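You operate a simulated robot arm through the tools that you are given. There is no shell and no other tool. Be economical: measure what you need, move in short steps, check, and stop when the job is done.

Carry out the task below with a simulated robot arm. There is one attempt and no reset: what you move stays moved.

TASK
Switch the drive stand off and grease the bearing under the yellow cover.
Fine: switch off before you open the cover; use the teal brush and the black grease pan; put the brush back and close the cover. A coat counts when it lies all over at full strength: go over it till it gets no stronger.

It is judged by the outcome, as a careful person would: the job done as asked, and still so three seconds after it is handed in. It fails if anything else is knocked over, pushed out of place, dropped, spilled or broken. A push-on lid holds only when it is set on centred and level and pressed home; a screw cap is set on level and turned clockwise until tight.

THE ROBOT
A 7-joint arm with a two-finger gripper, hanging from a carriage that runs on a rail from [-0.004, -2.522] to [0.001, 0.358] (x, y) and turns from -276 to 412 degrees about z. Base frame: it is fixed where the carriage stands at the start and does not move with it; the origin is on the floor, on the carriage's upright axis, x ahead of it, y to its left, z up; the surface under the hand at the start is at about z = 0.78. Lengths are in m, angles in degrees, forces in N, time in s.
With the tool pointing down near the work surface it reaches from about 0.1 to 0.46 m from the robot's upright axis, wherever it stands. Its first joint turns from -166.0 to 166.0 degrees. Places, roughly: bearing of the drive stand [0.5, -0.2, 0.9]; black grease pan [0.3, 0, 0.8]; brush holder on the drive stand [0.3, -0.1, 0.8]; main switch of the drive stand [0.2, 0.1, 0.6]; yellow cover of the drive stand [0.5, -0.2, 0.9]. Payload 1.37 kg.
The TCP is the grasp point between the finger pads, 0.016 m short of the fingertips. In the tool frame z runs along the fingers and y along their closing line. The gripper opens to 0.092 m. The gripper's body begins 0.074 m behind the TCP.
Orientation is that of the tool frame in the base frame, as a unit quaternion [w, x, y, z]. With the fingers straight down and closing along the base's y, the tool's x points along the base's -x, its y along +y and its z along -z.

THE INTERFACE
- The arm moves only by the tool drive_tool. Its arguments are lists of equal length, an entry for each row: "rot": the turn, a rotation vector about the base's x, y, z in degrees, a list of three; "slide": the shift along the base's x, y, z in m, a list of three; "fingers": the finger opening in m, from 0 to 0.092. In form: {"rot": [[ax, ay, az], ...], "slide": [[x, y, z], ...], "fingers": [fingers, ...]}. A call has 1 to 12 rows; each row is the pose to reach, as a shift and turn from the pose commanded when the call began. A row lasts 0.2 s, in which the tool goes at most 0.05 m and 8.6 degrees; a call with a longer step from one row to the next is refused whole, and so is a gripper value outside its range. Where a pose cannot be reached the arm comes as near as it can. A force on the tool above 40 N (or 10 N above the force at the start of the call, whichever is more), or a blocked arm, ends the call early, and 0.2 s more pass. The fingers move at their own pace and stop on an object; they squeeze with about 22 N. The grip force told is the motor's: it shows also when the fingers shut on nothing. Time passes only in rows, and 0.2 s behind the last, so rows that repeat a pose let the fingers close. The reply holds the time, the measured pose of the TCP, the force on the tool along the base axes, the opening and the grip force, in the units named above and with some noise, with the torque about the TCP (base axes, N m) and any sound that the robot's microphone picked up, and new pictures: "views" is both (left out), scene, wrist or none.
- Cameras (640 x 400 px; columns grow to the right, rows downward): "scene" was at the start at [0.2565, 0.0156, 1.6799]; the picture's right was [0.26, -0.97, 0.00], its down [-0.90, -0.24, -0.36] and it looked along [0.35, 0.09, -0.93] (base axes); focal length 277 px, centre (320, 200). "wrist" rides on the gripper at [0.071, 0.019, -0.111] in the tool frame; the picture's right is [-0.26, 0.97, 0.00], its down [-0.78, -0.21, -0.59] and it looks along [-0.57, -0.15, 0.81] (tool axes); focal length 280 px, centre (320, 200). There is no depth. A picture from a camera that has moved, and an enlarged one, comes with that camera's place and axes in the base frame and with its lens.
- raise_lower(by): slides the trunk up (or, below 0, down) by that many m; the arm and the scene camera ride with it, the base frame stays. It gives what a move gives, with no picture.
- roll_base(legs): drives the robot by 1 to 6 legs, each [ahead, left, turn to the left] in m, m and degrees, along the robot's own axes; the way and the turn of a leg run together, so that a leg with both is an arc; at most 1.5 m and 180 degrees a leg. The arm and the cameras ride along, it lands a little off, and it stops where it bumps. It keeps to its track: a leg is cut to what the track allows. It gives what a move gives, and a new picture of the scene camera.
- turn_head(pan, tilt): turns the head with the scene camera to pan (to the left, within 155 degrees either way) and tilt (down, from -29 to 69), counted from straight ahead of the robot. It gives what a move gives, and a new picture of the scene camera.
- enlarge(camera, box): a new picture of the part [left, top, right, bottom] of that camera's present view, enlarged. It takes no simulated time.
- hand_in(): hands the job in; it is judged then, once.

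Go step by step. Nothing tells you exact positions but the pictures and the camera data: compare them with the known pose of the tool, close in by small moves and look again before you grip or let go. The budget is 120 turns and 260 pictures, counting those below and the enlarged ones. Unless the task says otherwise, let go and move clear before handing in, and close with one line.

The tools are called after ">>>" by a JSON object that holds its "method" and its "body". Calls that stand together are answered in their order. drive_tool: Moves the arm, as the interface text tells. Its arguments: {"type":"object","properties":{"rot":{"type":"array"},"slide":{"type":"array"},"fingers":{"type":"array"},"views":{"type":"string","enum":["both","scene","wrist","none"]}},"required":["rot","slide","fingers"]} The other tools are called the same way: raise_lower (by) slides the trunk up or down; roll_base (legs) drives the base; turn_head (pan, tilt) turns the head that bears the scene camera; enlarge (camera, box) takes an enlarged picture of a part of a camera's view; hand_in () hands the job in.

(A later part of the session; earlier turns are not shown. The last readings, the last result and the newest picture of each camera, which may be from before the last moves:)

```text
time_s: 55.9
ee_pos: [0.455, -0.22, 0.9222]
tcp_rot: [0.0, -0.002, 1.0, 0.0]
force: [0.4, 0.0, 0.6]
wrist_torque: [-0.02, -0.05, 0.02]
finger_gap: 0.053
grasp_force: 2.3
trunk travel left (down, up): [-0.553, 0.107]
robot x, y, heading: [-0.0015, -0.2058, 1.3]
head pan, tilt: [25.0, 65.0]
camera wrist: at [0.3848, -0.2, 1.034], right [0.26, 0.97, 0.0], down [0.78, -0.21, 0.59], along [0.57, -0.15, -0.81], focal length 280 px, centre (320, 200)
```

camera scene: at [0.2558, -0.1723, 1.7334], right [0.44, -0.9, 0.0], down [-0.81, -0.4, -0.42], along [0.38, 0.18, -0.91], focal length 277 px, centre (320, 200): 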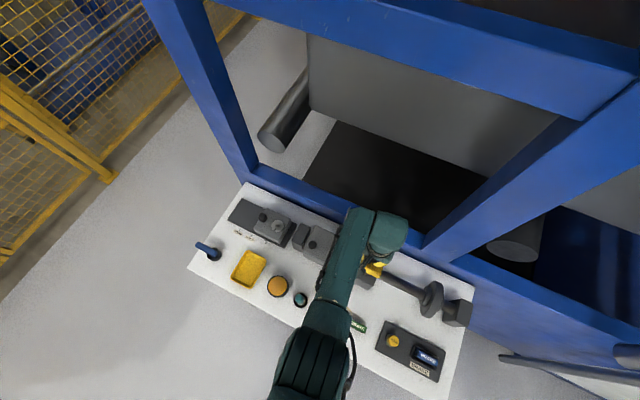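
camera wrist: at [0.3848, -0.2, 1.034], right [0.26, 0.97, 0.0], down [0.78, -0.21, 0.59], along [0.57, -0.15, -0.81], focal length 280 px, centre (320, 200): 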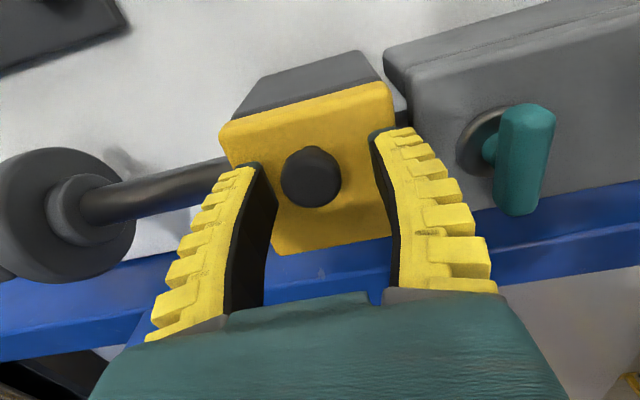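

The lid is closed and released. I rise and then lower the trunk by 0.13 for more reach.

>>> {"method": "drive_tool", "body": {"rot": [[0, 0, 0], [0, 0, 0], [0, 0, 0], [0, 0, 0]], "slide": [[0, 0, 0.035], [-0.003, 0, 0.075], [-0.004, 0, 0.115], [-0.004, 0, 0.15]], "fingers": [0.05, 0.05, 0.05, 0.05], "views": "none"}}

>>> {"method": "raise_lower", "body": {"by": -0.13}}

>>> {"method": "turn_head", "body": {"pan": 60, "tilt": 60}}

```text
time_s: 56.9
ee_pos: [0.4518, -0.2211, 1.0737]
tcp_rot: [-0.001, 0.0, 1.0, 0.0]
force: [-0.9, 0.4, 1.2]
wrist_torque: [0.01, 0.01, 0.0]
finger_gap: 0.0529
grasp_force: 2.4
trunk travel left (down, up): [-0.553, 0.107]
robot x, y, heading: [-0.0018, -0.2011, 1.2]
head pan, tilt: [25.0, 65.0]
```

```text
time_s: 58.5
ee_pos: [0.4505, -0.221, 0.9446]
tcp_rot: [0.0, -0.002, 1.0, 0.0]
force: [0.0, 0.3, -1.0]
wrist_torque: [0.0, -0.01, 0.01]
finger_gap: 0.0525
grasp_force: 2.0
trunk travel left (down, up): [-0.423, 0.237]
robot x, y, heading: [0.0019, -0.2017, 1.3]
head pan, tilt: [25.0, 65.0]
```

```text
time_s: 59.5
ee_pos: [0.4514, -0.2211, 0.9434]
tcp_rot: [0.0, -0.001, 1.0, 0.001]
force: [-0.6, -0.4, -0.3]
wrist_torque: [0.03, 0.02, -0.03]
finger_gap: 0.0529
grasp_force: 1.9
trunk travel left (down, up): [-0.423, 0.237]
robot x, y, heading: [0.0017, -0.201, 1.0]
head pan, tilt: [60.0, 60.0]
camera scene: at [0.2343, -0.1396, 1.6093], right [0.88, -0.48, 0.0], down [-0.42, -0.76, -0.5], along [0.24, 0.44, -0.87], focal length 277 px, centre (320, 200)
```

scene: 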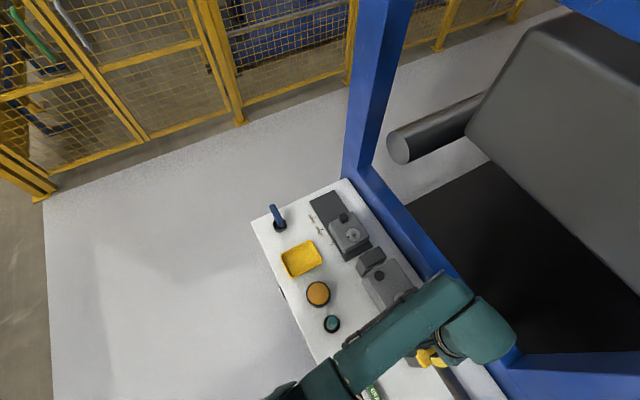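

Clear. I regrip the knob and start the arc again.

>>> {"method": "drive_tool", "body": {"rot": [[0, 0, 0], [0, 0, 0], [0, 0, 0], [0, 0, 0], [0, 0, 0], [0, 0, 0], [0, 0, 0], [0, 0, 0], [0, 0, 0], [0, 0, 0], [0, 0, 0]], "slide": [[-0.001, -0.001, -0.012], [-0.001, -0.001, -0.024], [-0.001, -0.001, -0.024], [-0.001, -0.001, -0.024], [-0.001, -0.001, -0.024], [0.0, -0.001, -0.018], [0.002, -0.001, -0.012], [0.006, -0.001, -0.0055], [0.017, -0.001, 0.0065], [0.024, -0.001, 0.012], [0.032, -0.001, 0.017]], "fingers": [0.05, 0.05, 0.01, 0.01, 0.01, 0.01, 0.01, 0.01, 0.01, 0.01, 0.01], "views": "wrist"}}

```text
time_s: 61.9
ee_pos: [0.4806, -0.2224, 0.9602]
tcp_rot: [-0.002, -0.001, 1.0, 0.001]
force: [-5.6, -0.8, -5.2]
wrist_torque: [0.02, 0.5, 0.0]
finger_gap: 0.0166
grasp_force: 28.3
trunk travel left (down, up): [-0.423, 0.237]
robot x, y, heading: [0.001, -0.2053, 1.2]
head pan, tilt: [60.0, 60.0]
camera wrist: at [0.4116, -0.2026, 1.0713], right [0.26, 0.97, 0.0], down [0.78, -0.21, 0.59], along [0.57, -0.15, -0.81], focal length 280 px, centre (320, 200)
```

wrist: 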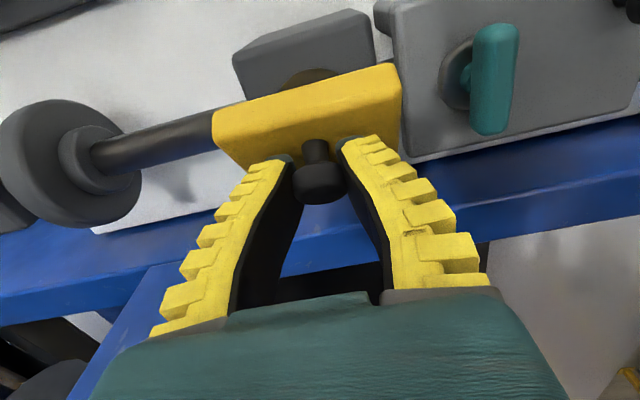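

Same good grip. On along the arc to about 105°.

>>> {"method": "drive_tool", "body": {"rot": [[0, 0, 0], [0, 0, 0], [0, 0, 0], [0, 0, 0], [0, 0, 0], [0, 0, 0], [0, 0, 0], [0, 0, 0]], "slide": [[0.008, 0, 0.004], [0.0165, 0, 0.007], [0.025, 0, 0.009], [0.034, 0, 0.009], [0.043, 0, 0.008], [0.052, 0, 0.006], [0.06, 0, 0.003], [0.0685, 0, -0.001]], "fingers": [0.01, 0.01, 0.01, 0.01, 0.01, 0.01, 0.01, 0.01], "views": "wrist"}}

```text
time_s: 63.6
ee_pos: [0.5389, -0.2238, 0.9613]
tcp_rot: [-0.006, 0.001, 1.0, -0.001]
force: [-54.8, 0.8, 22.3]
wrist_torque: [0.45, -7.72, -0.29]
finger_gap: 0.0173
grasp_force: 28.3
trunk travel left (down, up): [-0.423, 0.237]
robot x, y, heading: [0.0004, -0.2051, 0.9]
head pan, tilt: [60.0, 60.0]
stopped in row 8: the force on the tool passed its limit at 61 N (the readings are from after the stop); the commanded pose is now the measured one
camera wrist: at [0.4699, -0.2023, 1.0731], right [0.26, 0.96, -0.01], down [0.79, -0.21, 0.58], along [0.56, -0.16, -0.81], focal length 280 px, centre (320, 200)
```

wrist: 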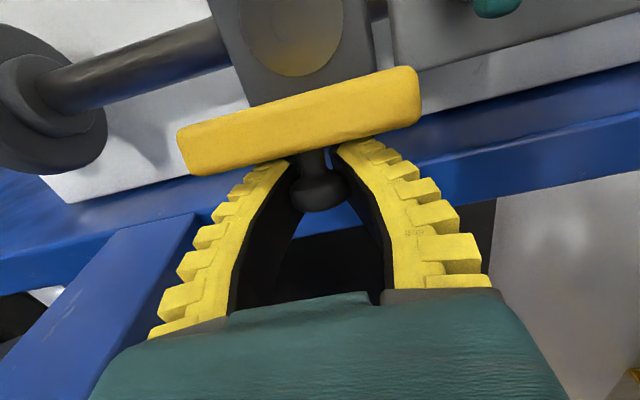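

Something about 0.14 m above the TCP, likely the wrist against the blue post, blocks going further. The lid is now about 95° open. I relieve slightly and open the fingers to see if it stays.

>>> {"method": "drive_tool", "body": {"rot": [[0, 0, 0], [0, 0, 0], [0, 0, 0]], "slide": [[-0.003, 0, 0], [-0.003, 0, 0], [-0.003, 0, 0]], "fingers": [0.01, 0.045, 0.045], "views": "wrist"}}

```text
time_s: 64.4
ee_pos: [0.5402, -0.2237, 0.9615]
tcp_rot: [-0.004, 0.0, 1.0, 0.0]
force: [-22.8, -1.5, -4.0]
wrist_torque: [0.1, -2.62, -0.29]
finger_gap: 0.0482
grasp_force: 2.0
trunk travel left (down, up): [-0.423, 0.237]
robot x, y, heading: [-0.0054, -0.2031, 1.3]
head pan, tilt: [60.0, 60.0]
camera wrist: at [0.4699, -0.2023, 1.0722], right [0.26, 0.96, 0.0], down [0.78, -0.21, 0.58], along [0.56, -0.16, -0.81], focal length 280 px, centre (320, 200)
```

wrist: 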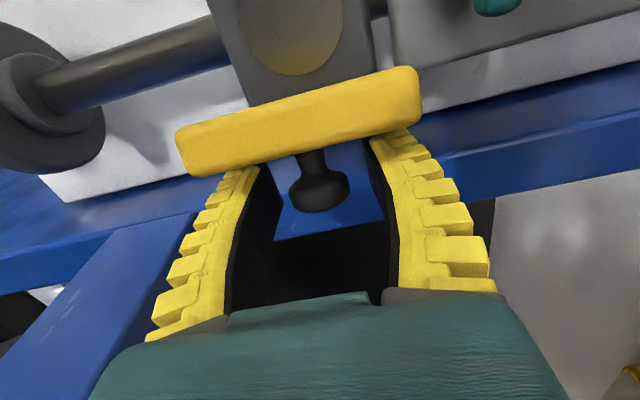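

The lid stays open. I rise straight up above its edge, then move back toward the robot.

>>> {"method": "drive_tool", "body": {"rot": [[0, 0, 0], [0, 0, 0], [0, 0, 0], [0, 0, 0], [0, 0, 0], [0, 0, 0]], "slide": [[0, 0, 0.02], [0, 0, 0.045], [0, 0, 0.07], [-0.02, 0, 0.085], [-0.06, 0, 0.085], [-0.09, 0, 0.085]], "fingers": [0.045, 0.045, 0.045, 0.045, 0.045, 0.045], "views": "wrist"}}

```text
time_s: 65.8
ee_pos: [0.4557, -0.223, 1.05]
tcp_rot: [0.002, 0.0, 1.0, -0.001]
force: [0.4, 0.0, 1.0]
wrist_torque: [0.01, 0.02, 0.0]
finger_gap: 0.0482
grasp_force: 1.9
trunk travel left (down, up): [-0.423, 0.237]
robot x, y, heading: [-0.0005, -0.2049, 1.3]
head pan, tilt: [60.0, 60.0]
camera wrist: at [0.3842, -0.2016, 1.1604], right [0.26, 0.97, 0.0], down [0.78, -0.21, 0.59], along [0.57, -0.16, -0.81], focal length 280 px, centre (320, 200)
```

wrist: 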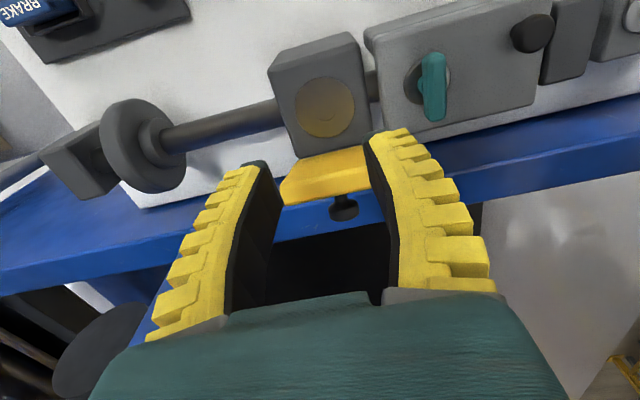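

The lid stays open and the bearing shows as a round brassy disc. I look closer.

>>> {"method": "enlarge", "body": {"camera": "wrist", "box": [250, 20, 400, 220]}}

```text
2.00 times, centred on (325, 120) of wrist
camera zoom: at [0.3842, -0.2016, 1.1604], right [0.26, 0.97, 0.0], down [0.78, -0.21, 0.59], along [0.57, -0.16, -0.81], focal length 561 px, centre (310, 360)
```

zoom: 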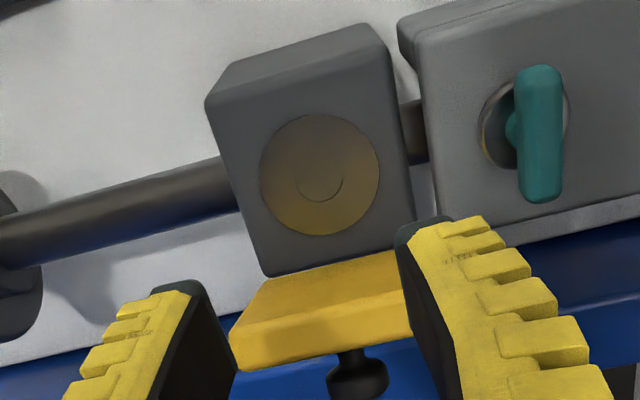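

The bearing disc centre is at about (0.474, -0.22) with radius ≈ 0.03. Now I go to the teal brush near (0.305, -0.08).

>>> {"method": "drive_tool", "body": {"rot": [[0, 0, 0], [0, 0, 0], [0, 0, 0], [0, 0, 0], [0, 0, 0], [0, 0, 0]], "slide": [[-0.04, 0.01, 0], [-0.07, 0.04, 0], [-0.1, 0.075, 0], [-0.13, 0.11, 0], [-0.15, 0.141, -0.02], [-0.15, 0.141, -0.05]], "fingers": [0.05, 0.05, 0.05, 0.05, 0.05, 0.05], "views": "both"}}

```text
time_s: 67.2
ee_pos: [0.3055, -0.0825, 0.999]
tcp_rot: [0.001, 0.001, 1.0, -0.001]
force: [-0.1, -0.4, -0.5]
wrist_torque: [0.0, 0.02, -0.01]
finger_gap: 0.0528
grasp_force: 2.1
trunk travel left (down, up): [-0.423, 0.237]
robot x, y, heading: [-0.0011, -0.2033, 1.2]
head pan, tilt: [60.0, 60.0]
camera scene: at [0.2343, -0.1396, 1.6093], right [0.88, -0.48, 0.0], down [-0.42, -0.76, -0.5], along [0.24, 0.44, -0.87], focal length 277 px, centre (320, 200)
camera wrist: at [0.2346, -0.0606, 1.1093], right [0.26, 0.96, 0.0], down [0.78, -0.21, 0.59], along [0.57, -0.16, -0.81], focal length 280 px, centre (320, 200)
```

scene: 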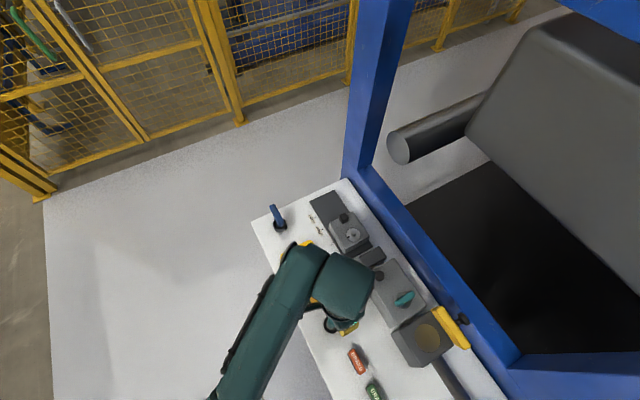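
wrist: 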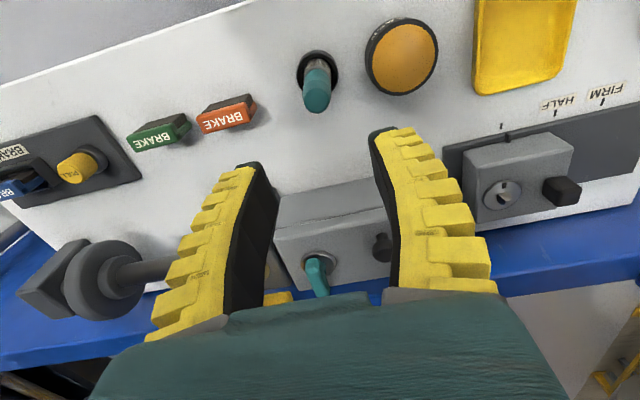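

The brush handle top is at about (0.304, -0.082, 0.879) with a slight lean towards +x. I come down around it and check.

>>> {"method": "drive_tool", "body": {"rot": [[0, 0, 0], [0, 0, 0], [0, 0, 0]], "slide": [[-0.002, 0.001, -0.04], [-0.002, 0.001, -0.08], [-0.002, 0.001, -0.1]], "fingers": [0.05, 0.05, 0.05], "views": "wrist"}}

>>> {"method": "turn_head", "body": {"pan": 10, "tilt": 69}}

```text
time_s: 68.0
ee_pos: [0.3032, -0.0811, 0.9012]
tcp_rot: [0.0, 0.0, 1.0, 0.0]
force: [-0.9, -0.1, 0.7]
wrist_torque: [0.01, -0.01, 0.02]
finger_gap: 0.0529
grasp_force: 2.0
trunk travel left (down, up): [-0.423, 0.237]
robot x, y, heading: [0.0002, -0.2066, 1.0]
head pan, tilt: [60.0, 60.0]
camera wrist: at [0.2319, -0.0601, 1.0107], right [0.26, 0.97, 0.0], down [0.78, -0.21, 0.59], along [0.57, -0.16, -0.81], focal length 280 px, centre (320, 200)
```

wrist: 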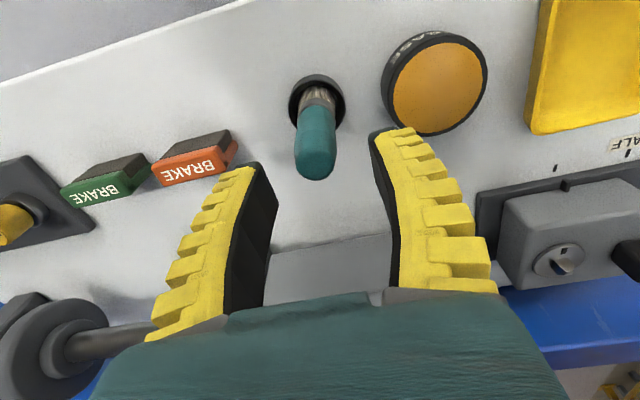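

```text
time_s: 69.2
ee_pos: [0.3029, -0.0812, 0.8994]
tcp_rot: [-0.001, 0.0, 1.0, -0.001]
force: [0.0, 0.9, -0.4]
wrist_torque: [0.0, 0.0, -0.02]
finger_gap: 0.0527
grasp_force: 2.1
trunk travel left (down, up): [-0.423, 0.237]
robot x, y, heading: [0.0033, -0.2038, 1.3]
head pan, tilt: [10.0, 68.8]
camera scene: at [0.257, -0.1871, 1.5999], right [0.19, -0.98, 0.0], down [-0.91, -0.18, -0.36], along [0.36, 0.07, -0.93], focal length 277 px, centre (320, 200)
```

scene: 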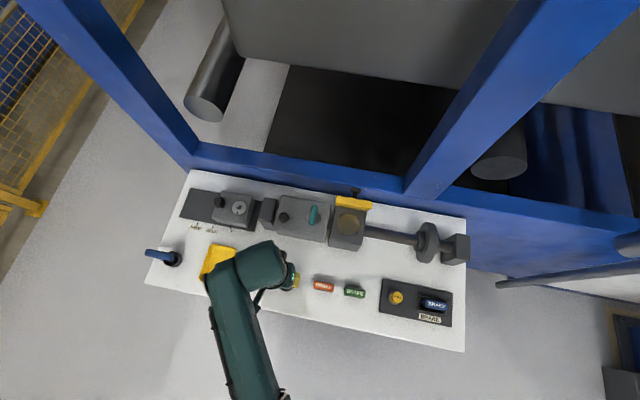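

The handle is centred between the fingers. I go down and grip.

>>> {"method": "drive_tool", "body": {"rot": [[0, 0, 0], [0, 0, 0], [0, 0, 0], [0, 0, 0], [0, 0, 0]], "slide": [[-0.003, 0, -0.02], [-0.003, 0, -0.038], [-0.003, 0, -0.038], [-0.003, 0, -0.038], [-0.003, 0, -0.038]], "fingers": [0.05, 0.05, 0.01, 0.01, 0.01], "views": "wrist"}}

```text
time_s: 70.4
ee_pos: [0.2995, -0.0801, 0.8612]
tcp_rot: [0.0, 0.0, 1.0, -0.001]
force: [0.5, -0.1, 0.4]
wrist_torque: [0.0, -0.05, -0.03]
finger_gap: 0.0155
grasp_force: 21.8
trunk travel left (down, up): [-0.423, 0.237]
robot x, y, heading: [-0.004, -0.2035, 0.8]
head pan, tilt: [10.0, 68.8]
camera wrist: at [0.2291, -0.0602, 0.9727], right [0.26, 0.97, 0.0], down [0.78, -0.21, 0.59], along [0.57, -0.16, -0.81], focal length 280 px, centre (320, 200)
```

wrist: 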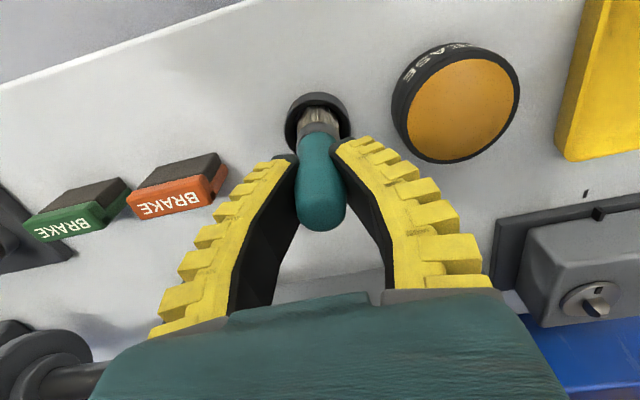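

I have the brush (home grip TCP ≈ 0.2995, -0.080, 0.861). I lift it straight out.

>>> {"method": "drive_tool", "body": {"rot": [[0, 0, 0], [0, 0, 0], [0, 0, 0], [0, 0, 0]], "slide": [[0, 0, 0.02], [0, 0, 0.045], [0, 0, 0.07], [0, 0, 0.09]], "fingers": [0.01, 0.01, 0.01, 0.01], "views": "wrist"}}

>>> {"method": "enlarge", "body": {"camera": "wrist", "box": [240, 20, 540, 220]}}

```text
time_s: 71.4
ee_pos: [0.2993, -0.0809, 0.9513]
tcp_rot: [0.0, 0.0, 1.0, -0.001]
force: [-0.4, -0.4, -0.9]
wrist_torque: [-0.01, 0.01, -0.02]
finger_gap: 0.0149
grasp_force: 22.3
trunk travel left (down, up): [-0.423, 0.237]
robot x, y, heading: [-0.0011, -0.2048, 1.1]
head pan, tilt: [10.0, 68.8]
camera wrist: at [0.229, -0.0597, 1.0622], right [0.26, 0.97, 0.0], down [0.78, -0.21, 0.59], along [0.57, -0.16, -0.81], focal length 280 px, centre (320, 200)
```

wrist: 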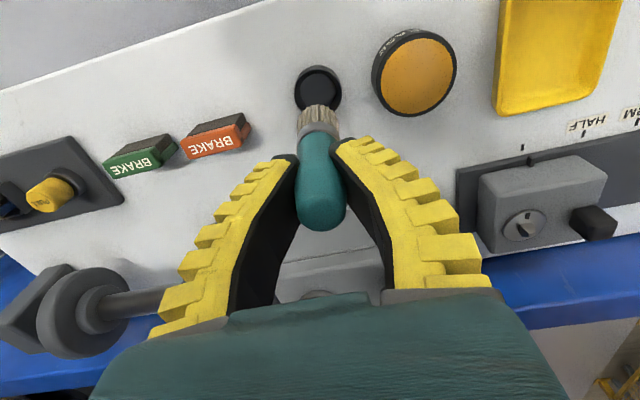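

```text
2.00 times, centred on (390, 120) of wrist
camera zoom: at [0.229, -0.0597, 1.0622], right [0.26, 0.97, 0.0], down [0.78, -0.21, 0.59], along [0.57, -0.16, -0.81], focal length 561 px, centre (180, 360)
```

zoom: 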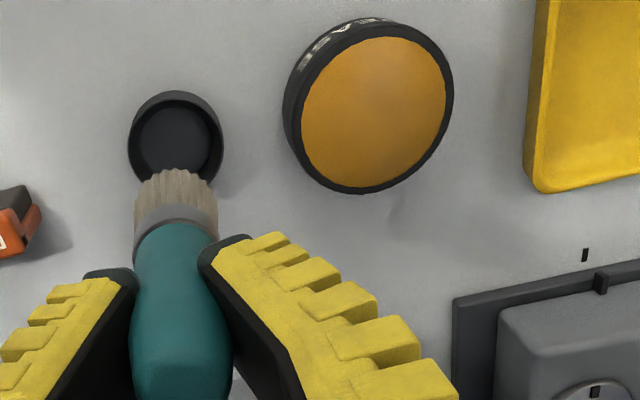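

The brush is free with bristles about 0.07 m below the TCP and 0.028 m wide. I stand it upright with a small tilt and move it above the grease pan at (0.306, 0.0035).

>>> {"method": "drive_tool", "body": {"rot": [[0, -3, 0], [0, -6.5, 0], [0, -6.5, 0], [0, -6.5, 0]], "slide": [[0, 0.025, 0], [0.002, 0.05, 0], [0.005, 0.084, 0], [0.006, 0.0845, -0.04]], "fingers": [0.01, 0.01, 0.01, 0.01]}}

>>> {"method": "enlarge", "body": {"camera": "scene", "box": [150, 180, 400, 330]}}

```text
time_s: 72.4
ee_pos: [0.3068, 0.0063, 0.9124]
tcp_rot: [0.058, 0.0, 0.998, -0.001]
force: [0.0, 0.3, -0.5]
wrist_torque: [-0.04, 0.03, -0.01]
finger_gap: 0.0147
grasp_force: 21.8
trunk travel left (down, up): [-0.423, 0.237]
robot x, y, heading: [-0.0033, -0.2038, 0.9]
head pan, tilt: [10.0, 68.8]
camera scene: at [0.2571, -0.1871, 1.6], right [0.19, -0.98, 0.0], down [-0.91, -0.18, -0.36], along [0.36, 0.07, -0.93], focal length 277 px, centre (320, 200)
camera wrist: at [0.2242, 0.0261, 1.0139], right [0.26, 0.97, 0.03], down [0.71, -0.21, 0.67], along [0.66, -0.15, -0.74], focal length 280 px, centre (320, 200)
```

scene: 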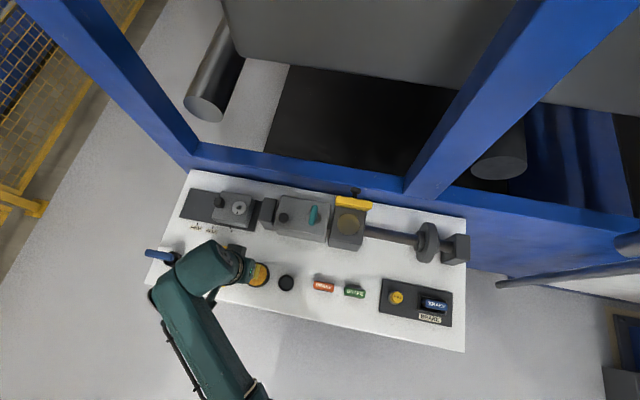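
wrist: 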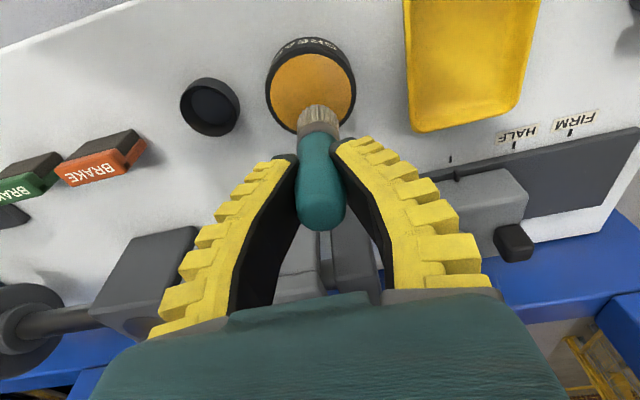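

```text
2.56 times, centred on (275, 255) of scene
camera zoom: at [0.2571, -0.1871, 1.6], right [0.19, -0.98, 0.0], down [-0.91, -0.18, -0.36], along [0.36, 0.07, -0.93], focal length 710 px, centre (435, 59)
```

zoom: 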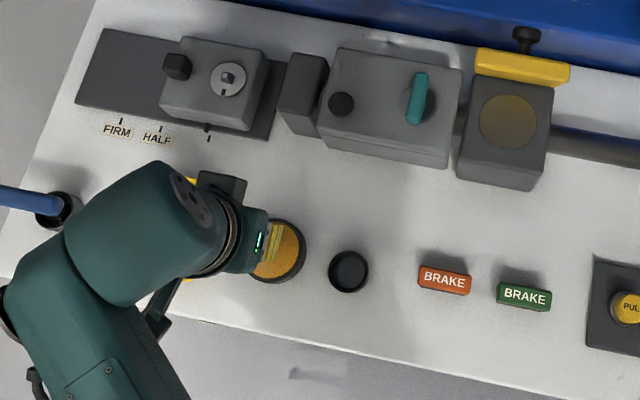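

The brush hangs over the pan. I lower slowly in small steps while watching the force.

>>> {"method": "drive_tool", "body": {"rot": [[0, 0, 0], [0, 0, 0], [0, 0, 0]], "slide": [[0, -0.002, -0.015], [0, -0.002, -0.025], [0, -0.002, -0.03]], "fingers": [0.01, 0.01, 0.01], "views": "wrist"}}

>>> {"method": "enlarge", "body": {"camera": "wrist", "box": [240, 20, 400, 140]}}

```text
time_s: 73.2
ee_pos: [0.3112, 0.0044, 0.8838]
tcp_rot: [0.061, 0.001, 0.998, 0.002]
force: [3.9, -0.8, 22.5]
wrist_torque: [-0.07, -0.14, 0.03]
finger_gap: 0.0189
grasp_force: 22.4
trunk travel left (down, up): [-0.423, 0.237]
robot x, y, heading: [-0.0004, -0.2034, 1.0]
head pan, tilt: [10.0, 68.8]
camera wrist: at [0.2271, 0.0243, 0.986], right [0.26, 0.96, 0.04], down [0.7, -0.21, 0.68], along [0.66, -0.15, -0.73], focal length 280 px, centre (320, 200)
```

wrist: 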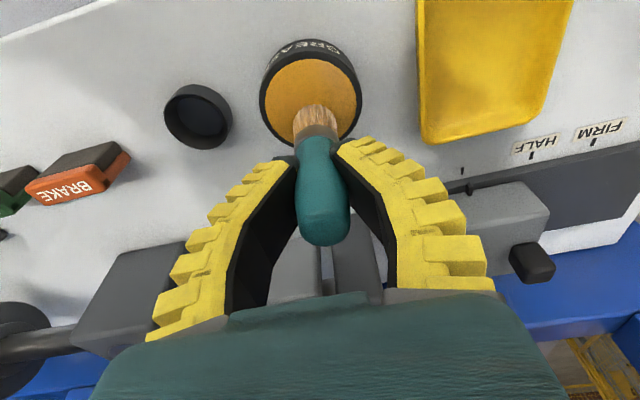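

```text
3.33 times, centred on (320, 80) of wrist
camera zoom: at [0.2271, 0.0243, 0.986], right [0.26, 0.96, 0.04], down [0.7, -0.21, 0.68], along [0.66, -0.15, -0.73], focal length 935 px, centre (320, 600)
```

zoom: 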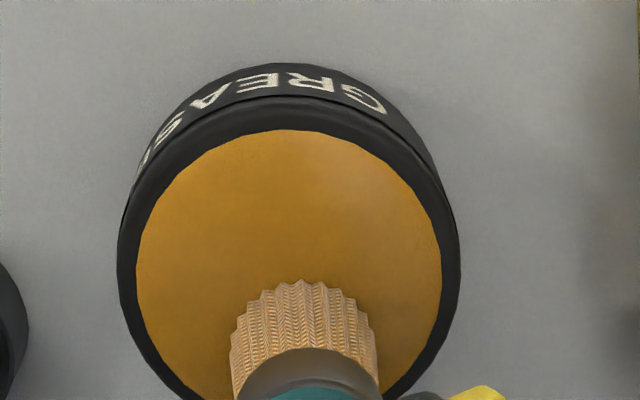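

The bristles are already in the grease and pick up colour, but I pressed a bit hard. I ease up slightly, swirl a little and lift out to look.

>>> {"method": "drive_tool", "body": {"rot": [[0, 0, 0], [0, 0, 0], [0, 0, 0], [0, 0, 0], [0, 0, 0], [0, 0, 0], [0, 0, 0]], "slide": [[-0.004, 0, 0.005], [-0.004, 0.005, 0.005], [-0.01, 0, 0.005], [-0.004, -0.005, 0.005], [-0.003, 0, 0.005], [-0.004, 0, 0.03], [-0.004, 0, 0.06]], "fingers": [0.01, 0.01, 0.01, 0.01, 0.01, 0.01, 0.01], "views": "wrist"}}

>>> {"method": "enlarge", "body": {"camera": "wrist", "box": [220, 20, 460, 260]}}

```text
time_s: 74.8
ee_pos: [0.3027, 0.0023, 0.9404]
tcp_rot: [0.056, 0.0, 0.998, -0.002]
force: [-0.9, -0.7, -1.2]
wrist_torque: [-0.01, 0.01, 0.01]
finger_gap: 0.0165
grasp_force: 21.9
trunk travel left (down, up): [-0.423, 0.237]
robot x, y, heading: [0.003, -0.2032, 1.2]
head pan, tilt: [10.0, 68.8]
camera wrist: at [0.2197, 0.0223, 1.0426], right [0.26, 0.97, 0.03], down [0.71, -0.21, 0.67], along [0.66, -0.16, -0.74], focal length 280 px, centre (320, 200)
```

wrist: 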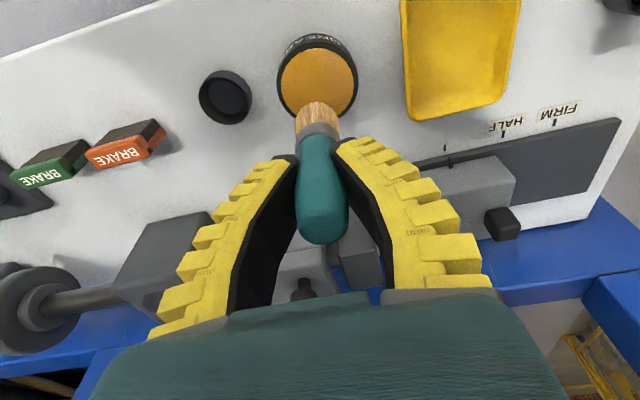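

```text
1.67 times, centred on (340, 140) of wrist
camera zoom: at [0.2197, 0.0223, 1.0426], right [0.26, 0.97, 0.03], down [0.71, -0.21, 0.67], along [0.66, -0.16, -0.74], focal length 467 px, centre (287, 300)
```

zoom: 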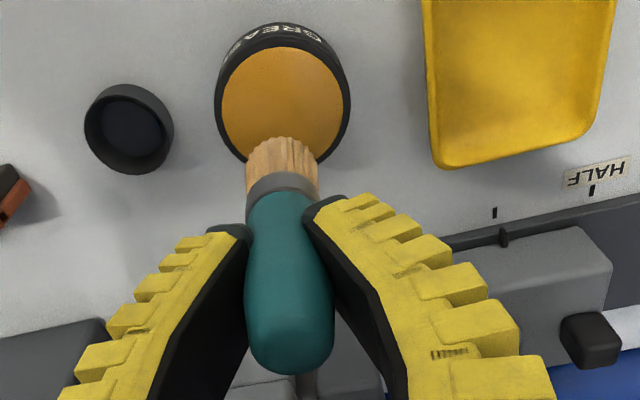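

The bristles are loaded with grease. I carry the brush high over to the bearing.

>>> {"method": "drive_tool", "body": {"rot": [[0, 0, 0], [0, 0, 0], [0, 0, 0], [0, 0, 0], [0, 0, 0], [0, 0, 0], [0, 0, 0], [0, 0, 0], [0, 0, 0]], "slide": [[0, 0, 0.04], [0, 0, 0.08], [0.02, -0.04, 0.1], [0.05, -0.08, 0.1], [0.08, -0.12, 0.1], [0.11, -0.16, 0.1], [0.14, -0.2, 0.1], [0.17, -0.222, 0.09], [0.172, -0.2225, 0.06]], "fingers": [0.01, 0.01, 0.01, 0.01, 0.01, 0.01, 0.01, 0.01, 0.01]}}

>>> {"method": "enlarge", "body": {"camera": "wrist", "box": [200, 20, 440, 260]}}

```text
time_s: 76.8
ee_pos: [0.4738, -0.2214, 1.0015]
tcp_rot: [0.057, 0.0, 0.998, -0.001]
force: [0.9, -0.1, -0.5]
wrist_torque: [-0.01, -0.01, -0.03]
finger_gap: 0.0138
grasp_force: 22.0
trunk travel left (down, up): [-0.423, 0.237]
robot x, y, heading: [0.0014, -0.2028, 1.2]
head pan, tilt: [10.0, 68.8]
camera scene: at [0.2571, -0.1872, 1.6], right [0.19, -0.98, 0.0], down [-0.91, -0.18, -0.36], along [0.36, 0.07, -0.93], focal length 277 px, centre (320, 200)
camera wrist: at [0.3909, -0.2009, 1.1035], right [0.26, 0.97, 0.03], down [0.71, -0.21, 0.67], along [0.66, -0.15, -0.74], focal length 280 px, centre (320, 200)
```

scene: 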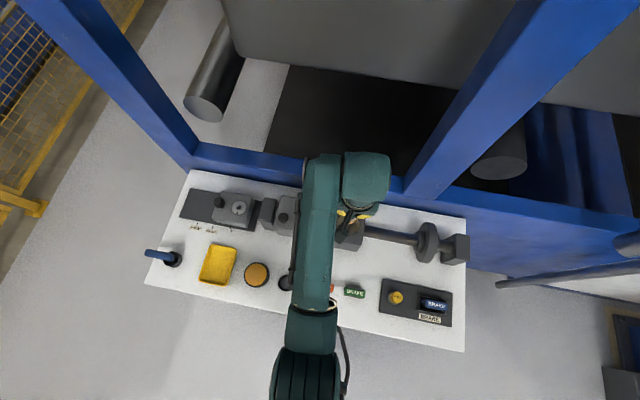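
wrist: 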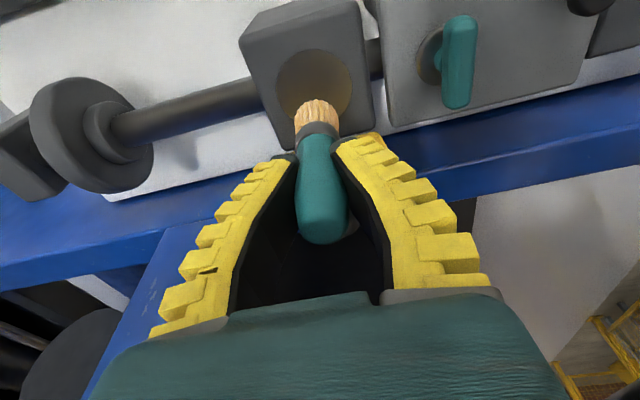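

```text
1.67 times, centred on (320, 140) of wrist
camera zoom: at [0.3909, -0.2009, 1.1035], right [0.26, 0.97, 0.03], down [0.71, -0.21, 0.67], along [0.66, -0.15, -0.74], focal length 467 px, centre (320, 300)
```

zoom: 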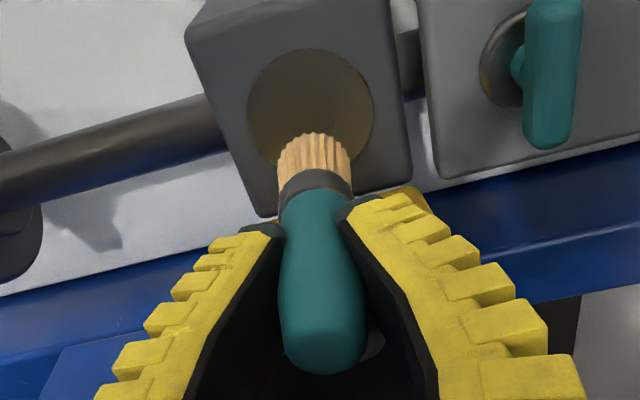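

The brush is above the disc. I descend in small steps to find contact.

>>> {"method": "drive_tool", "body": {"rot": [[0, 0, 0], [0, 0, 0], [0, 0, 0], [0, 0, 0]], "slide": [[0, 0, -0.02], [0, 0, -0.035], [0, 0, -0.042], [0, 0, -0.042]], "fingers": [0.01, 0.01, 0.01, 0.01], "views": "wrist"}}

```text
time_s: 77.8
ee_pos: [0.475, -0.2201, 0.9585]
tcp_rot: [0.057, 0.0, 0.998, -0.001]
force: [0.5, -0.4, -0.5]
wrist_torque: [0.01, -0.03, -0.02]
finger_gap: 0.013
grasp_force: 21.6
trunk travel left (down, up): [-0.423, 0.237]
robot x, y, heading: [-0.0009, -0.2008, 1.2]
head pan, tilt: [10.0, 68.8]
camera wrist: at [0.391, -0.2, 1.0614], right [0.26, 0.97, 0.03], down [0.71, -0.21, 0.67], along [0.66, -0.16, -0.74], focal length 280 px, centre (320, 200)
```

wrist: 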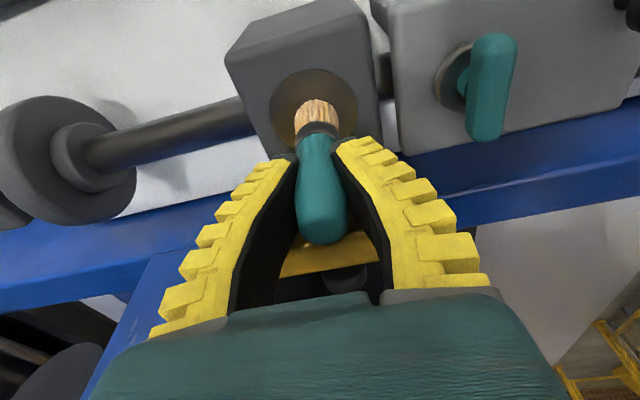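

>>> {"method": "drive_tool", "body": {"rot": [[0, 0, 0], [0, 0, 0], [0, 0, 0]], "slide": [[0, 0, -0.005], [0, 0, -0.01], [0, 0, -0.01]], "fingers": [0.01, 0.01, 0.01], "views": "wrist"}}

>>> {"method": "enlarge", "body": {"camera": "wrist", "box": [240, 20, 400, 140]}}

```text
time_s: 78.6
ee_pos: [0.4783, -0.2202, 0.9526]
tcp_rot: [0.061, 0.0, 0.998, -0.001]
force: [0.4, -2.6, 21.7]
wrist_torque: [-0.03, -0.06, 0.0]
finger_gap: 0.0156
grasp_force: 22.1
trunk travel left (down, up): [-0.423, 0.237]
robot x, y, heading: [0.0008, -0.2034, 0.9]
head pan, tilt: [10.0, 68.8]
camera wrist: at [0.3942, -0.2006, 1.0543], right [0.26, 0.96, 0.03], down [0.7, -0.21, 0.68], along [0.66, -0.16, -0.73], focal length 280 px, centre (320, 200)
```

wrist: 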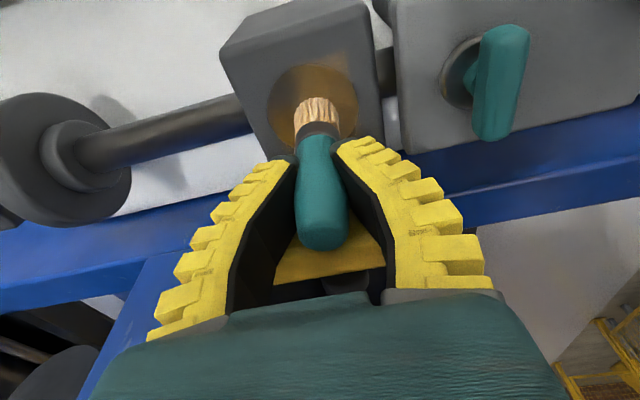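

```text
3.33 times, centred on (320, 80) of wrist
camera zoom: at [0.3942, -0.2006, 1.0543], right [0.26, 0.96, 0.03], down [0.7, -0.21, 0.68], along [0.66, -0.16, -0.73], focal length 935 px, centre (320, 600)
```

zoom: 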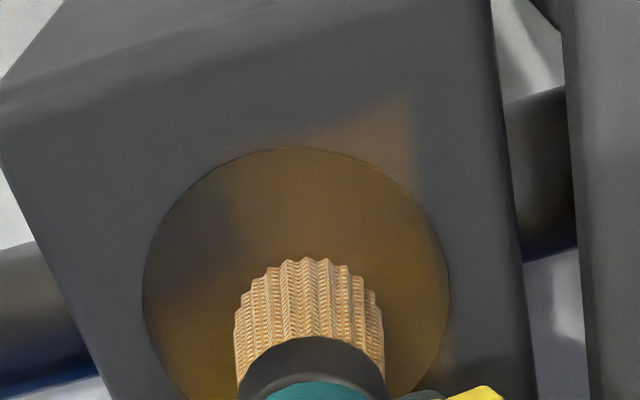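

There is contact at TCP z ≈ 0.953. I ease off slightly and begin sweeping over the whole disc in a serpentine.

>>> {"method": "drive_tool", "body": {"rot": [[0, 0, 0], [0, 0, 0], [0, 0, 0], [0, 0, 0], [0, 0, 0], [0, 0, 0], [0, 0, 0], [0, 0, 0], [0, 0, 0], [0, 0, 0], [0, 0, 0], [0, 0, 0]], "slide": [[-0.014, -0.003, 0.002], [-0.027, -0.012, 0.002], [-0.027, 0.006, 0.002], [-0.018, 0.014, 0.002], [-0.018, -0.003, 0.002], [-0.018, -0.021, 0.002], [-0.009, -0.023, 0.002], [-0.009, -0.003, 0.002], [-0.009, 0.017, 0.002], [0.0, 0.015, 0.002], [0.0, -0.003, 0.002], [0.0, -0.021, 0.002]], "fingers": [0.01, 0.01, 0.01, 0.01, 0.01, 0.01, 0.01, 0.01, 0.01, 0.01, 0.01, 0.01], "views": "wrist"}}

>>> {"method": "enlarge", "body": {"camera": "wrist", "box": [240, 20, 400, 140]}}

```text
time_s: 81.2
ee_pos: [0.4742, -0.2413, 0.9509]
tcp_rot: [0.057, 0.0, 0.998, 0.0]
force: [-0.2, 0.4, -0.5]
wrist_torque: [-0.02, -0.02, -0.03]
finger_gap: 0.0159
grasp_force: 22.7
trunk travel left (down, up): [-0.423, 0.237]
robot x, y, heading: [-0.0018, -0.203, 1.1]
head pan, tilt: [10.0, 68.8]
camera wrist: at [0.3916, -0.2211, 1.0528], right [0.26, 0.97, 0.03], down [0.71, -0.21, 0.67], along [0.66, -0.16, -0.74], focal length 280 px, centre (320, 200)
```

wrist: 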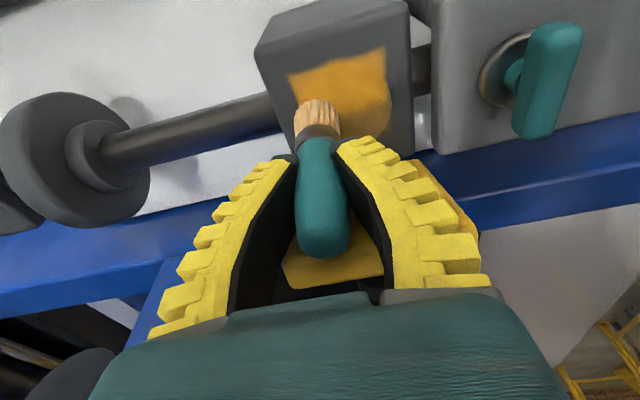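

```text
3.33 times, centred on (320, 80) of wrist
camera zoom: at [0.3916, -0.2211, 1.0528], right [0.26, 0.97, 0.03], down [0.71, -0.21, 0.67], along [0.66, -0.16, -0.74], focal length 935 px, centre (320, 600)
```

zoom: 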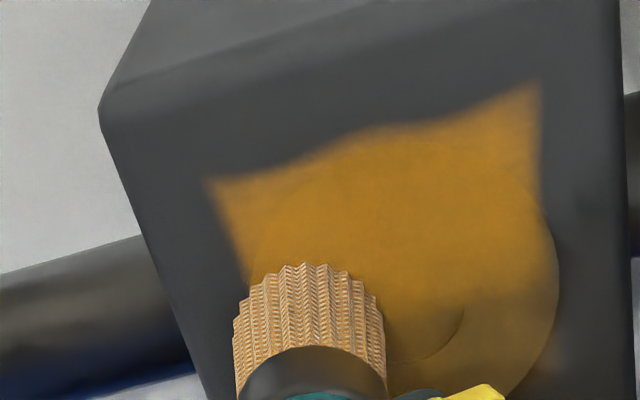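

The grease takes well on the front half. I press a touch more and cover the rear half, then lift for a look.

>>> {"method": "drive_tool", "body": {"rot": [[0, 0, 0], [0, 0, 0], [0, 0, 0], [0, 0, 0], [0, 0, 0], [0, 0, 0], [0, 0, 0], [0, 0, 0], [0, 0, 0], [0, 0, 0], [0, 0, 0], [0, 0, 0]], "slide": [[0, 0.0, -0.002], [0, 0.018, -0.002], [0, 0.036, -0.002], [0.008, 0.034, -0.002], [0.008, 0.018, -0.002], [0.008, 0.002, -0.002], [0.014, 0.008, -0.002], [0.014, 0.02, -0.002], [0.014, 0.03, -0.002], [0.0, 0.018, -0.002], [-0.01, 0.018, 0.03], [-0.04, 0.018, 0.06]], "fingers": [0.01, 0.01, 0.01, 0.01, 0.01, 0.01, 0.01, 0.01, 0.01, 0.01, 0.01, 0.01], "views": "wrist"}}

>>> {"method": "enlarge", "body": {"camera": "wrist", "box": [200, 20, 440, 260]}}

```text
time_s: 83.8
ee_pos: [0.4347, -0.2235, 1.0118]
tcp_rot: [0.056, 0.001, 0.998, -0.001]
force: [0.0, 0.7, 0.7]
wrist_torque: [-0.02, 0.06, 0.02]
finger_gap: 0.0148
grasp_force: 21.9
trunk travel left (down, up): [-0.423, 0.237]
robot x, y, heading: [0.001, -0.2033, 1.1]
head pan, tilt: [10.0, 68.8]
camera wrist: at [0.3518, -0.2035, 1.1135], right [0.26, 0.97, 0.03], down [0.71, -0.21, 0.67], along [0.66, -0.16, -0.74], focal length 280 px, centre (320, 200)
```

wrist: 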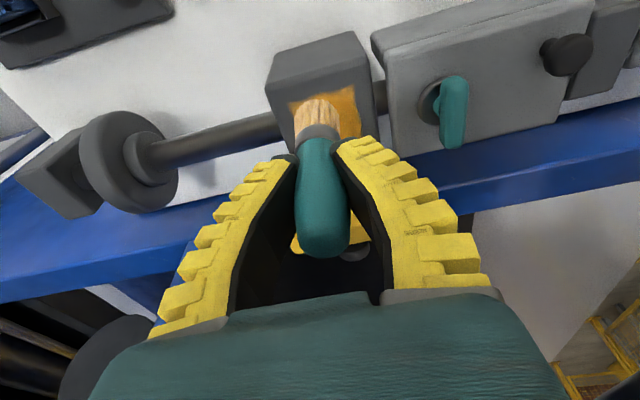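

```text
1.67 times, centred on (320, 140) of wrist
camera zoom: at [0.3518, -0.2035, 1.1135], right [0.26, 0.97, 0.03], down [0.71, -0.21, 0.67], along [0.66, -0.16, -0.74], focal length 467 px, centre (320, 300)
```

zoom: 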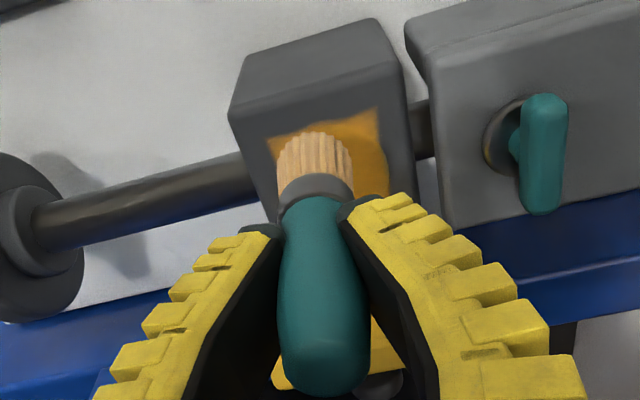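

I move towards the grease pan so the scene camera can see the bearing.

>>> {"method": "drive_tool", "body": {"rot": [[0, 0, 0], [0, 0, 0], [0, 0, 0], [0, 0, 0], [0, 0, 0], [0, 0, 0]], "slide": [[0.0, 0.02, 0.03], [-0.025, 0.06, 0.03], [-0.05, 0.1, 0.03], [-0.08, 0.14, 0.03], [-0.11, 0.18, 0.01], [-0.128, 0.226, -0.03]], "fingers": [0.01, 0.01, 0.01, 0.01, 0.01, 0.01], "views": "both"}}

>>> {"method": "enlarge", "body": {"camera": "scene", "box": [300, 180, 400, 260]}}

```text
refused: row 5 steps farther than a row can; nothing moved
```

```text
5.00 times, centred on (350, 220) of scene
camera zoom: at [0.2572, -0.1872, 1.5999], right [0.19, -0.98, 0.0], down [-0.91, -0.18, -0.36], along [0.36, 0.07, -0.93], focal length 1386 px, centre (170, 100)
```

zoom: 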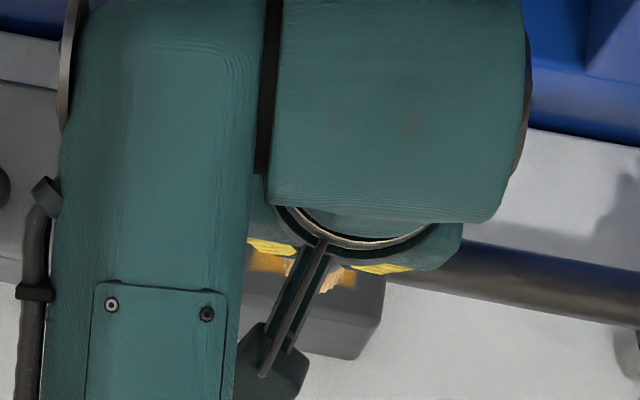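

The step was too long, so I split it.

>>> {"method": "drive_tool", "body": {"rot": [[0, 0, 0], [0, 0, 0], [0, 0, 0], [0, 0, 0], [0, 0, 0], [0, 0, 0], [0, 0, 0]], "slide": [[0.0, 0.02, 0.03], [-0.025, 0.06, 0.03], [-0.05, 0.1, 0.03], [-0.08, 0.135, 0.03], [-0.105, 0.17, 0.02], [-0.12, 0.205, 0], [-0.128, 0.226, -0.03]], "fingers": [0.01, 0.01, 0.01, 0.01, 0.01, 0.01, 0.01], "views": "wrist"}}

>>> {"method": "enlarge", "body": {"camera": "scene", "box": [300, 180, 400, 260]}}

```text
time_s: 85.4
ee_pos: [0.3075, 0.0025, 0.9817]
tcp_rot: [0.058, 0.0, 0.998, -0.001]
force: [0.8, -0.6, -0.5]
wrist_torque: [-0.04, 0.03, -0.01]
finger_gap: 0.0145
grasp_force: 22.1
trunk travel left (down, up): [-0.423, 0.237]
robot x, y, heading: [-0.0041, -0.203, 1.1]
head pan, tilt: [10.0, 68.8]
camera wrist: at [0.2242, 0.0234, 1.0832], right [0.26, 0.96, 0.03], down [0.71, -0.21, 0.67], along [0.66, -0.16, -0.74], focal length 280 px, centre (320, 200)
```

wrist: 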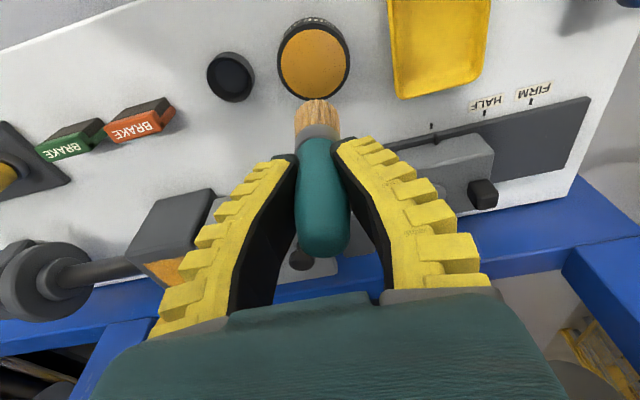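

```text
5.00 times, centred on (350, 220) of scene
camera zoom: at [0.257, -0.1872, 1.6], right [0.19, -0.98, 0.0], down [-0.91, -0.18, -0.36], along [0.36, 0.07, -0.93], focal length 1386 px, centre (170, 100)
```

zoom: 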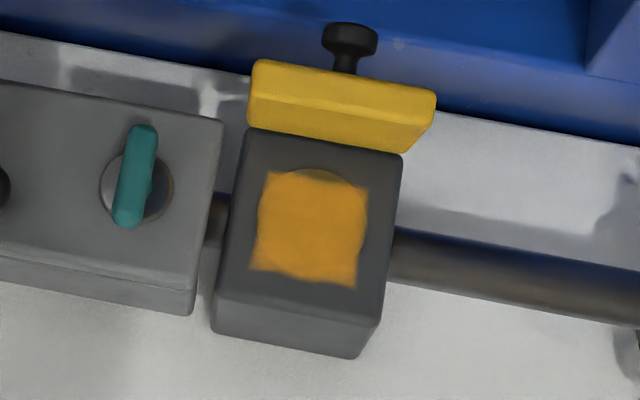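

The coat covers most of the disc, but a sliver at the back edge and a thin right edge remain. I dip again for a second coat.

>>> {"method": "drive_tool", "body": {"rot": [[0, 0, 0], [0, 0, 0], [0, 0, 0], [0, 0, 0], [0, 0, 0], [0, 0, 0], [0, 0, 0]], "slide": [[-0.004, 0.001, -0.04], [-0.004, 0.001, -0.08], [-0.004, 0.001, -0.095], [-0.004, 0.001, -0.1], [-0.01, 0.004, -0.1], [-0.004, -0.004, -0.1], [-0.004, 0.001, -0.1]], "fingers": [0.01, 0.01, 0.01, 0.01, 0.01, 0.01, 0.01], "views": "wrist"}}

```text
time_s: 87.0
ee_pos: [0.3027, 0.0021, 0.8819]
tcp_rot: [0.056, -0.001, 0.998, 0.0]
force: [0.4, 0.6, -0.3]
wrist_torque: [0.01, 0.0, 0.01]
finger_gap: 0.0134
grasp_force: 22.2
trunk travel left (down, up): [-0.423, 0.237]
robot x, y, heading: [-0.0032, -0.2033, 0.7]
head pan, tilt: [10.0, 68.8]
camera wrist: at [0.2195, 0.024, 0.983], right [0.26, 0.97, 0.03], down [0.71, -0.21, 0.67], along [0.66, -0.16, -0.74], focal length 280 px, centre (320, 200)
```

wrist: 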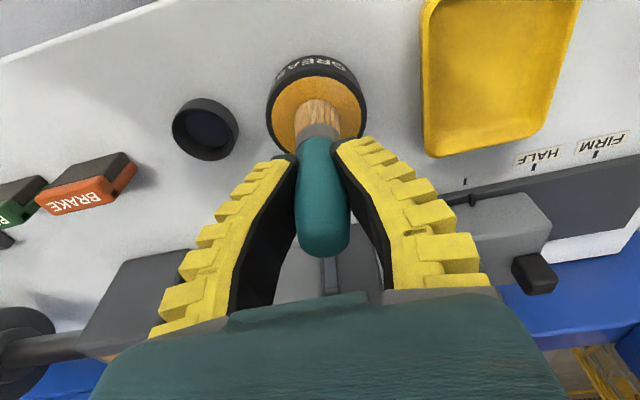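

No contact yet, as the brush has slid up slightly in the grip. I go a few mm deeper.

>>> {"method": "drive_tool", "body": {"rot": [[0, 0, 0], [0, 0, 0], [0, 0, 0], [0, 0, 0]], "slide": [[0, 0, -0.003], [0, 0, -0.005], [0, 0, -0.007], [0, 0, -0.007]], "fingers": [0.01, 0.01, 0.01, 0.01], "views": "none"}}

```text
time_s: 88.0
ee_pos: [0.3039, 0.0048, 0.8754]
tcp_rot: [0.058, 0.0, 0.998, 0.0]
force: [-1.4, -1.9, 22.0]
wrist_torque: [-0.03, -0.1, -0.01]
finger_gap: 0.0173
grasp_force: 22.7
trunk travel left (down, up): [-0.423, 0.237]
robot x, y, heading: [0.0025, -0.2054, 1.0]
head pan, tilt: [10.0, 68.8]
```

Good contact. I swirl, lift and return above the bearing.

>>> {"method": "drive_tool", "body": {"rot": [[0, 0, 0], [0, 0, 0], [0, 0, 0], [0, 0, 0], [0, 0, 0], [0, 0, 0], [0, 0, 0], [0, 0, 0], [0, 0, 0], [0, 0, 0], [0, 0, 0], [0, 0, 0]], "slide": [[-0.006, 0.004, 0.001], [0.004, -0.004, 0.001], [0, 0, 0.04], [0, 0, 0.085], [0, 0, 0.13], [0.01, -0.03, 0.16], [0.04, -0.065, 0.16], [0.07, -0.1, 0.16], [0.1, -0.135, 0.16], [0.13, -0.17, 0.16], [0.155, -0.205, 0.145], [0.171, -0.223, 0.115]], "fingers": [0.01, 0.01, 0.01, 0.01, 0.01, 0.01, 0.01, 0.01, 0.01, 0.01, 0.01, 0.01], "views": "wrist"}}

>>> {"method": "enlarge", "body": {"camera": "wrist", "box": [200, 20, 440, 260]}}

```text
time_s: 90.6
ee_pos: [0.4737, -0.2197, 0.9899]
tcp_rot: [0.058, 0.0, 0.998, -0.001]
force: [0.4, 0.1, -0.2]
wrist_torque: [-0.04, 0.02, -0.03]
finger_gap: 0.0146
grasp_force: 22.0
trunk travel left (down, up): [-0.423, 0.237]
robot x, y, heading: [-0.0009, -0.2036, 0.8]
head pan, tilt: [10.0, 68.8]
camera wrist: at [0.3908, -0.1989, 1.0915], right [0.26, 0.97, 0.03], down [0.71, -0.21, 0.67], along [0.66, -0.15, -0.74], focal length 280 px, centre (320, 200)
```

wrist: 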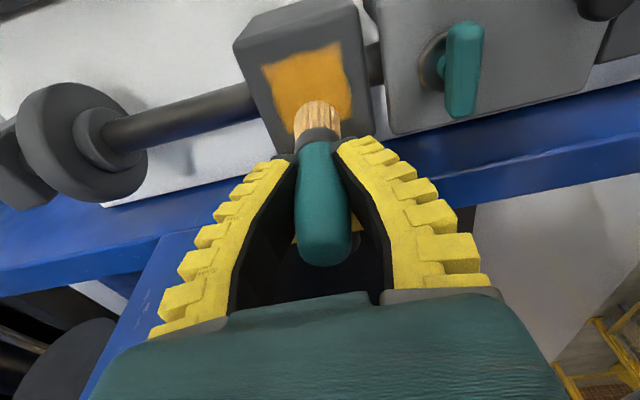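

```text
1.67 times, centred on (320, 140) of wrist
camera zoom: at [0.3908, -0.1989, 1.0915], right [0.26, 0.97, 0.03], down [0.71, -0.21, 0.67], along [0.66, -0.15, -0.74], focal length 467 px, centre (320, 300)
```

zoom: 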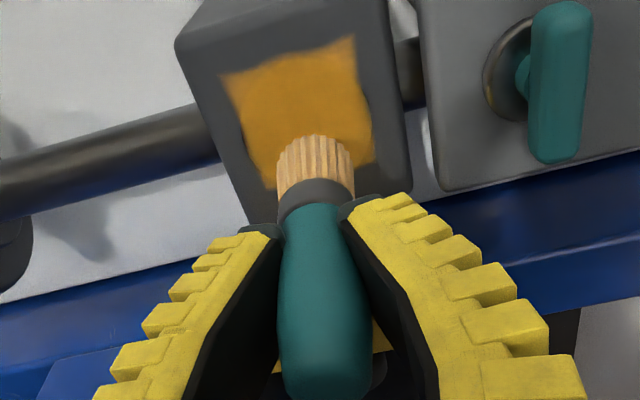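

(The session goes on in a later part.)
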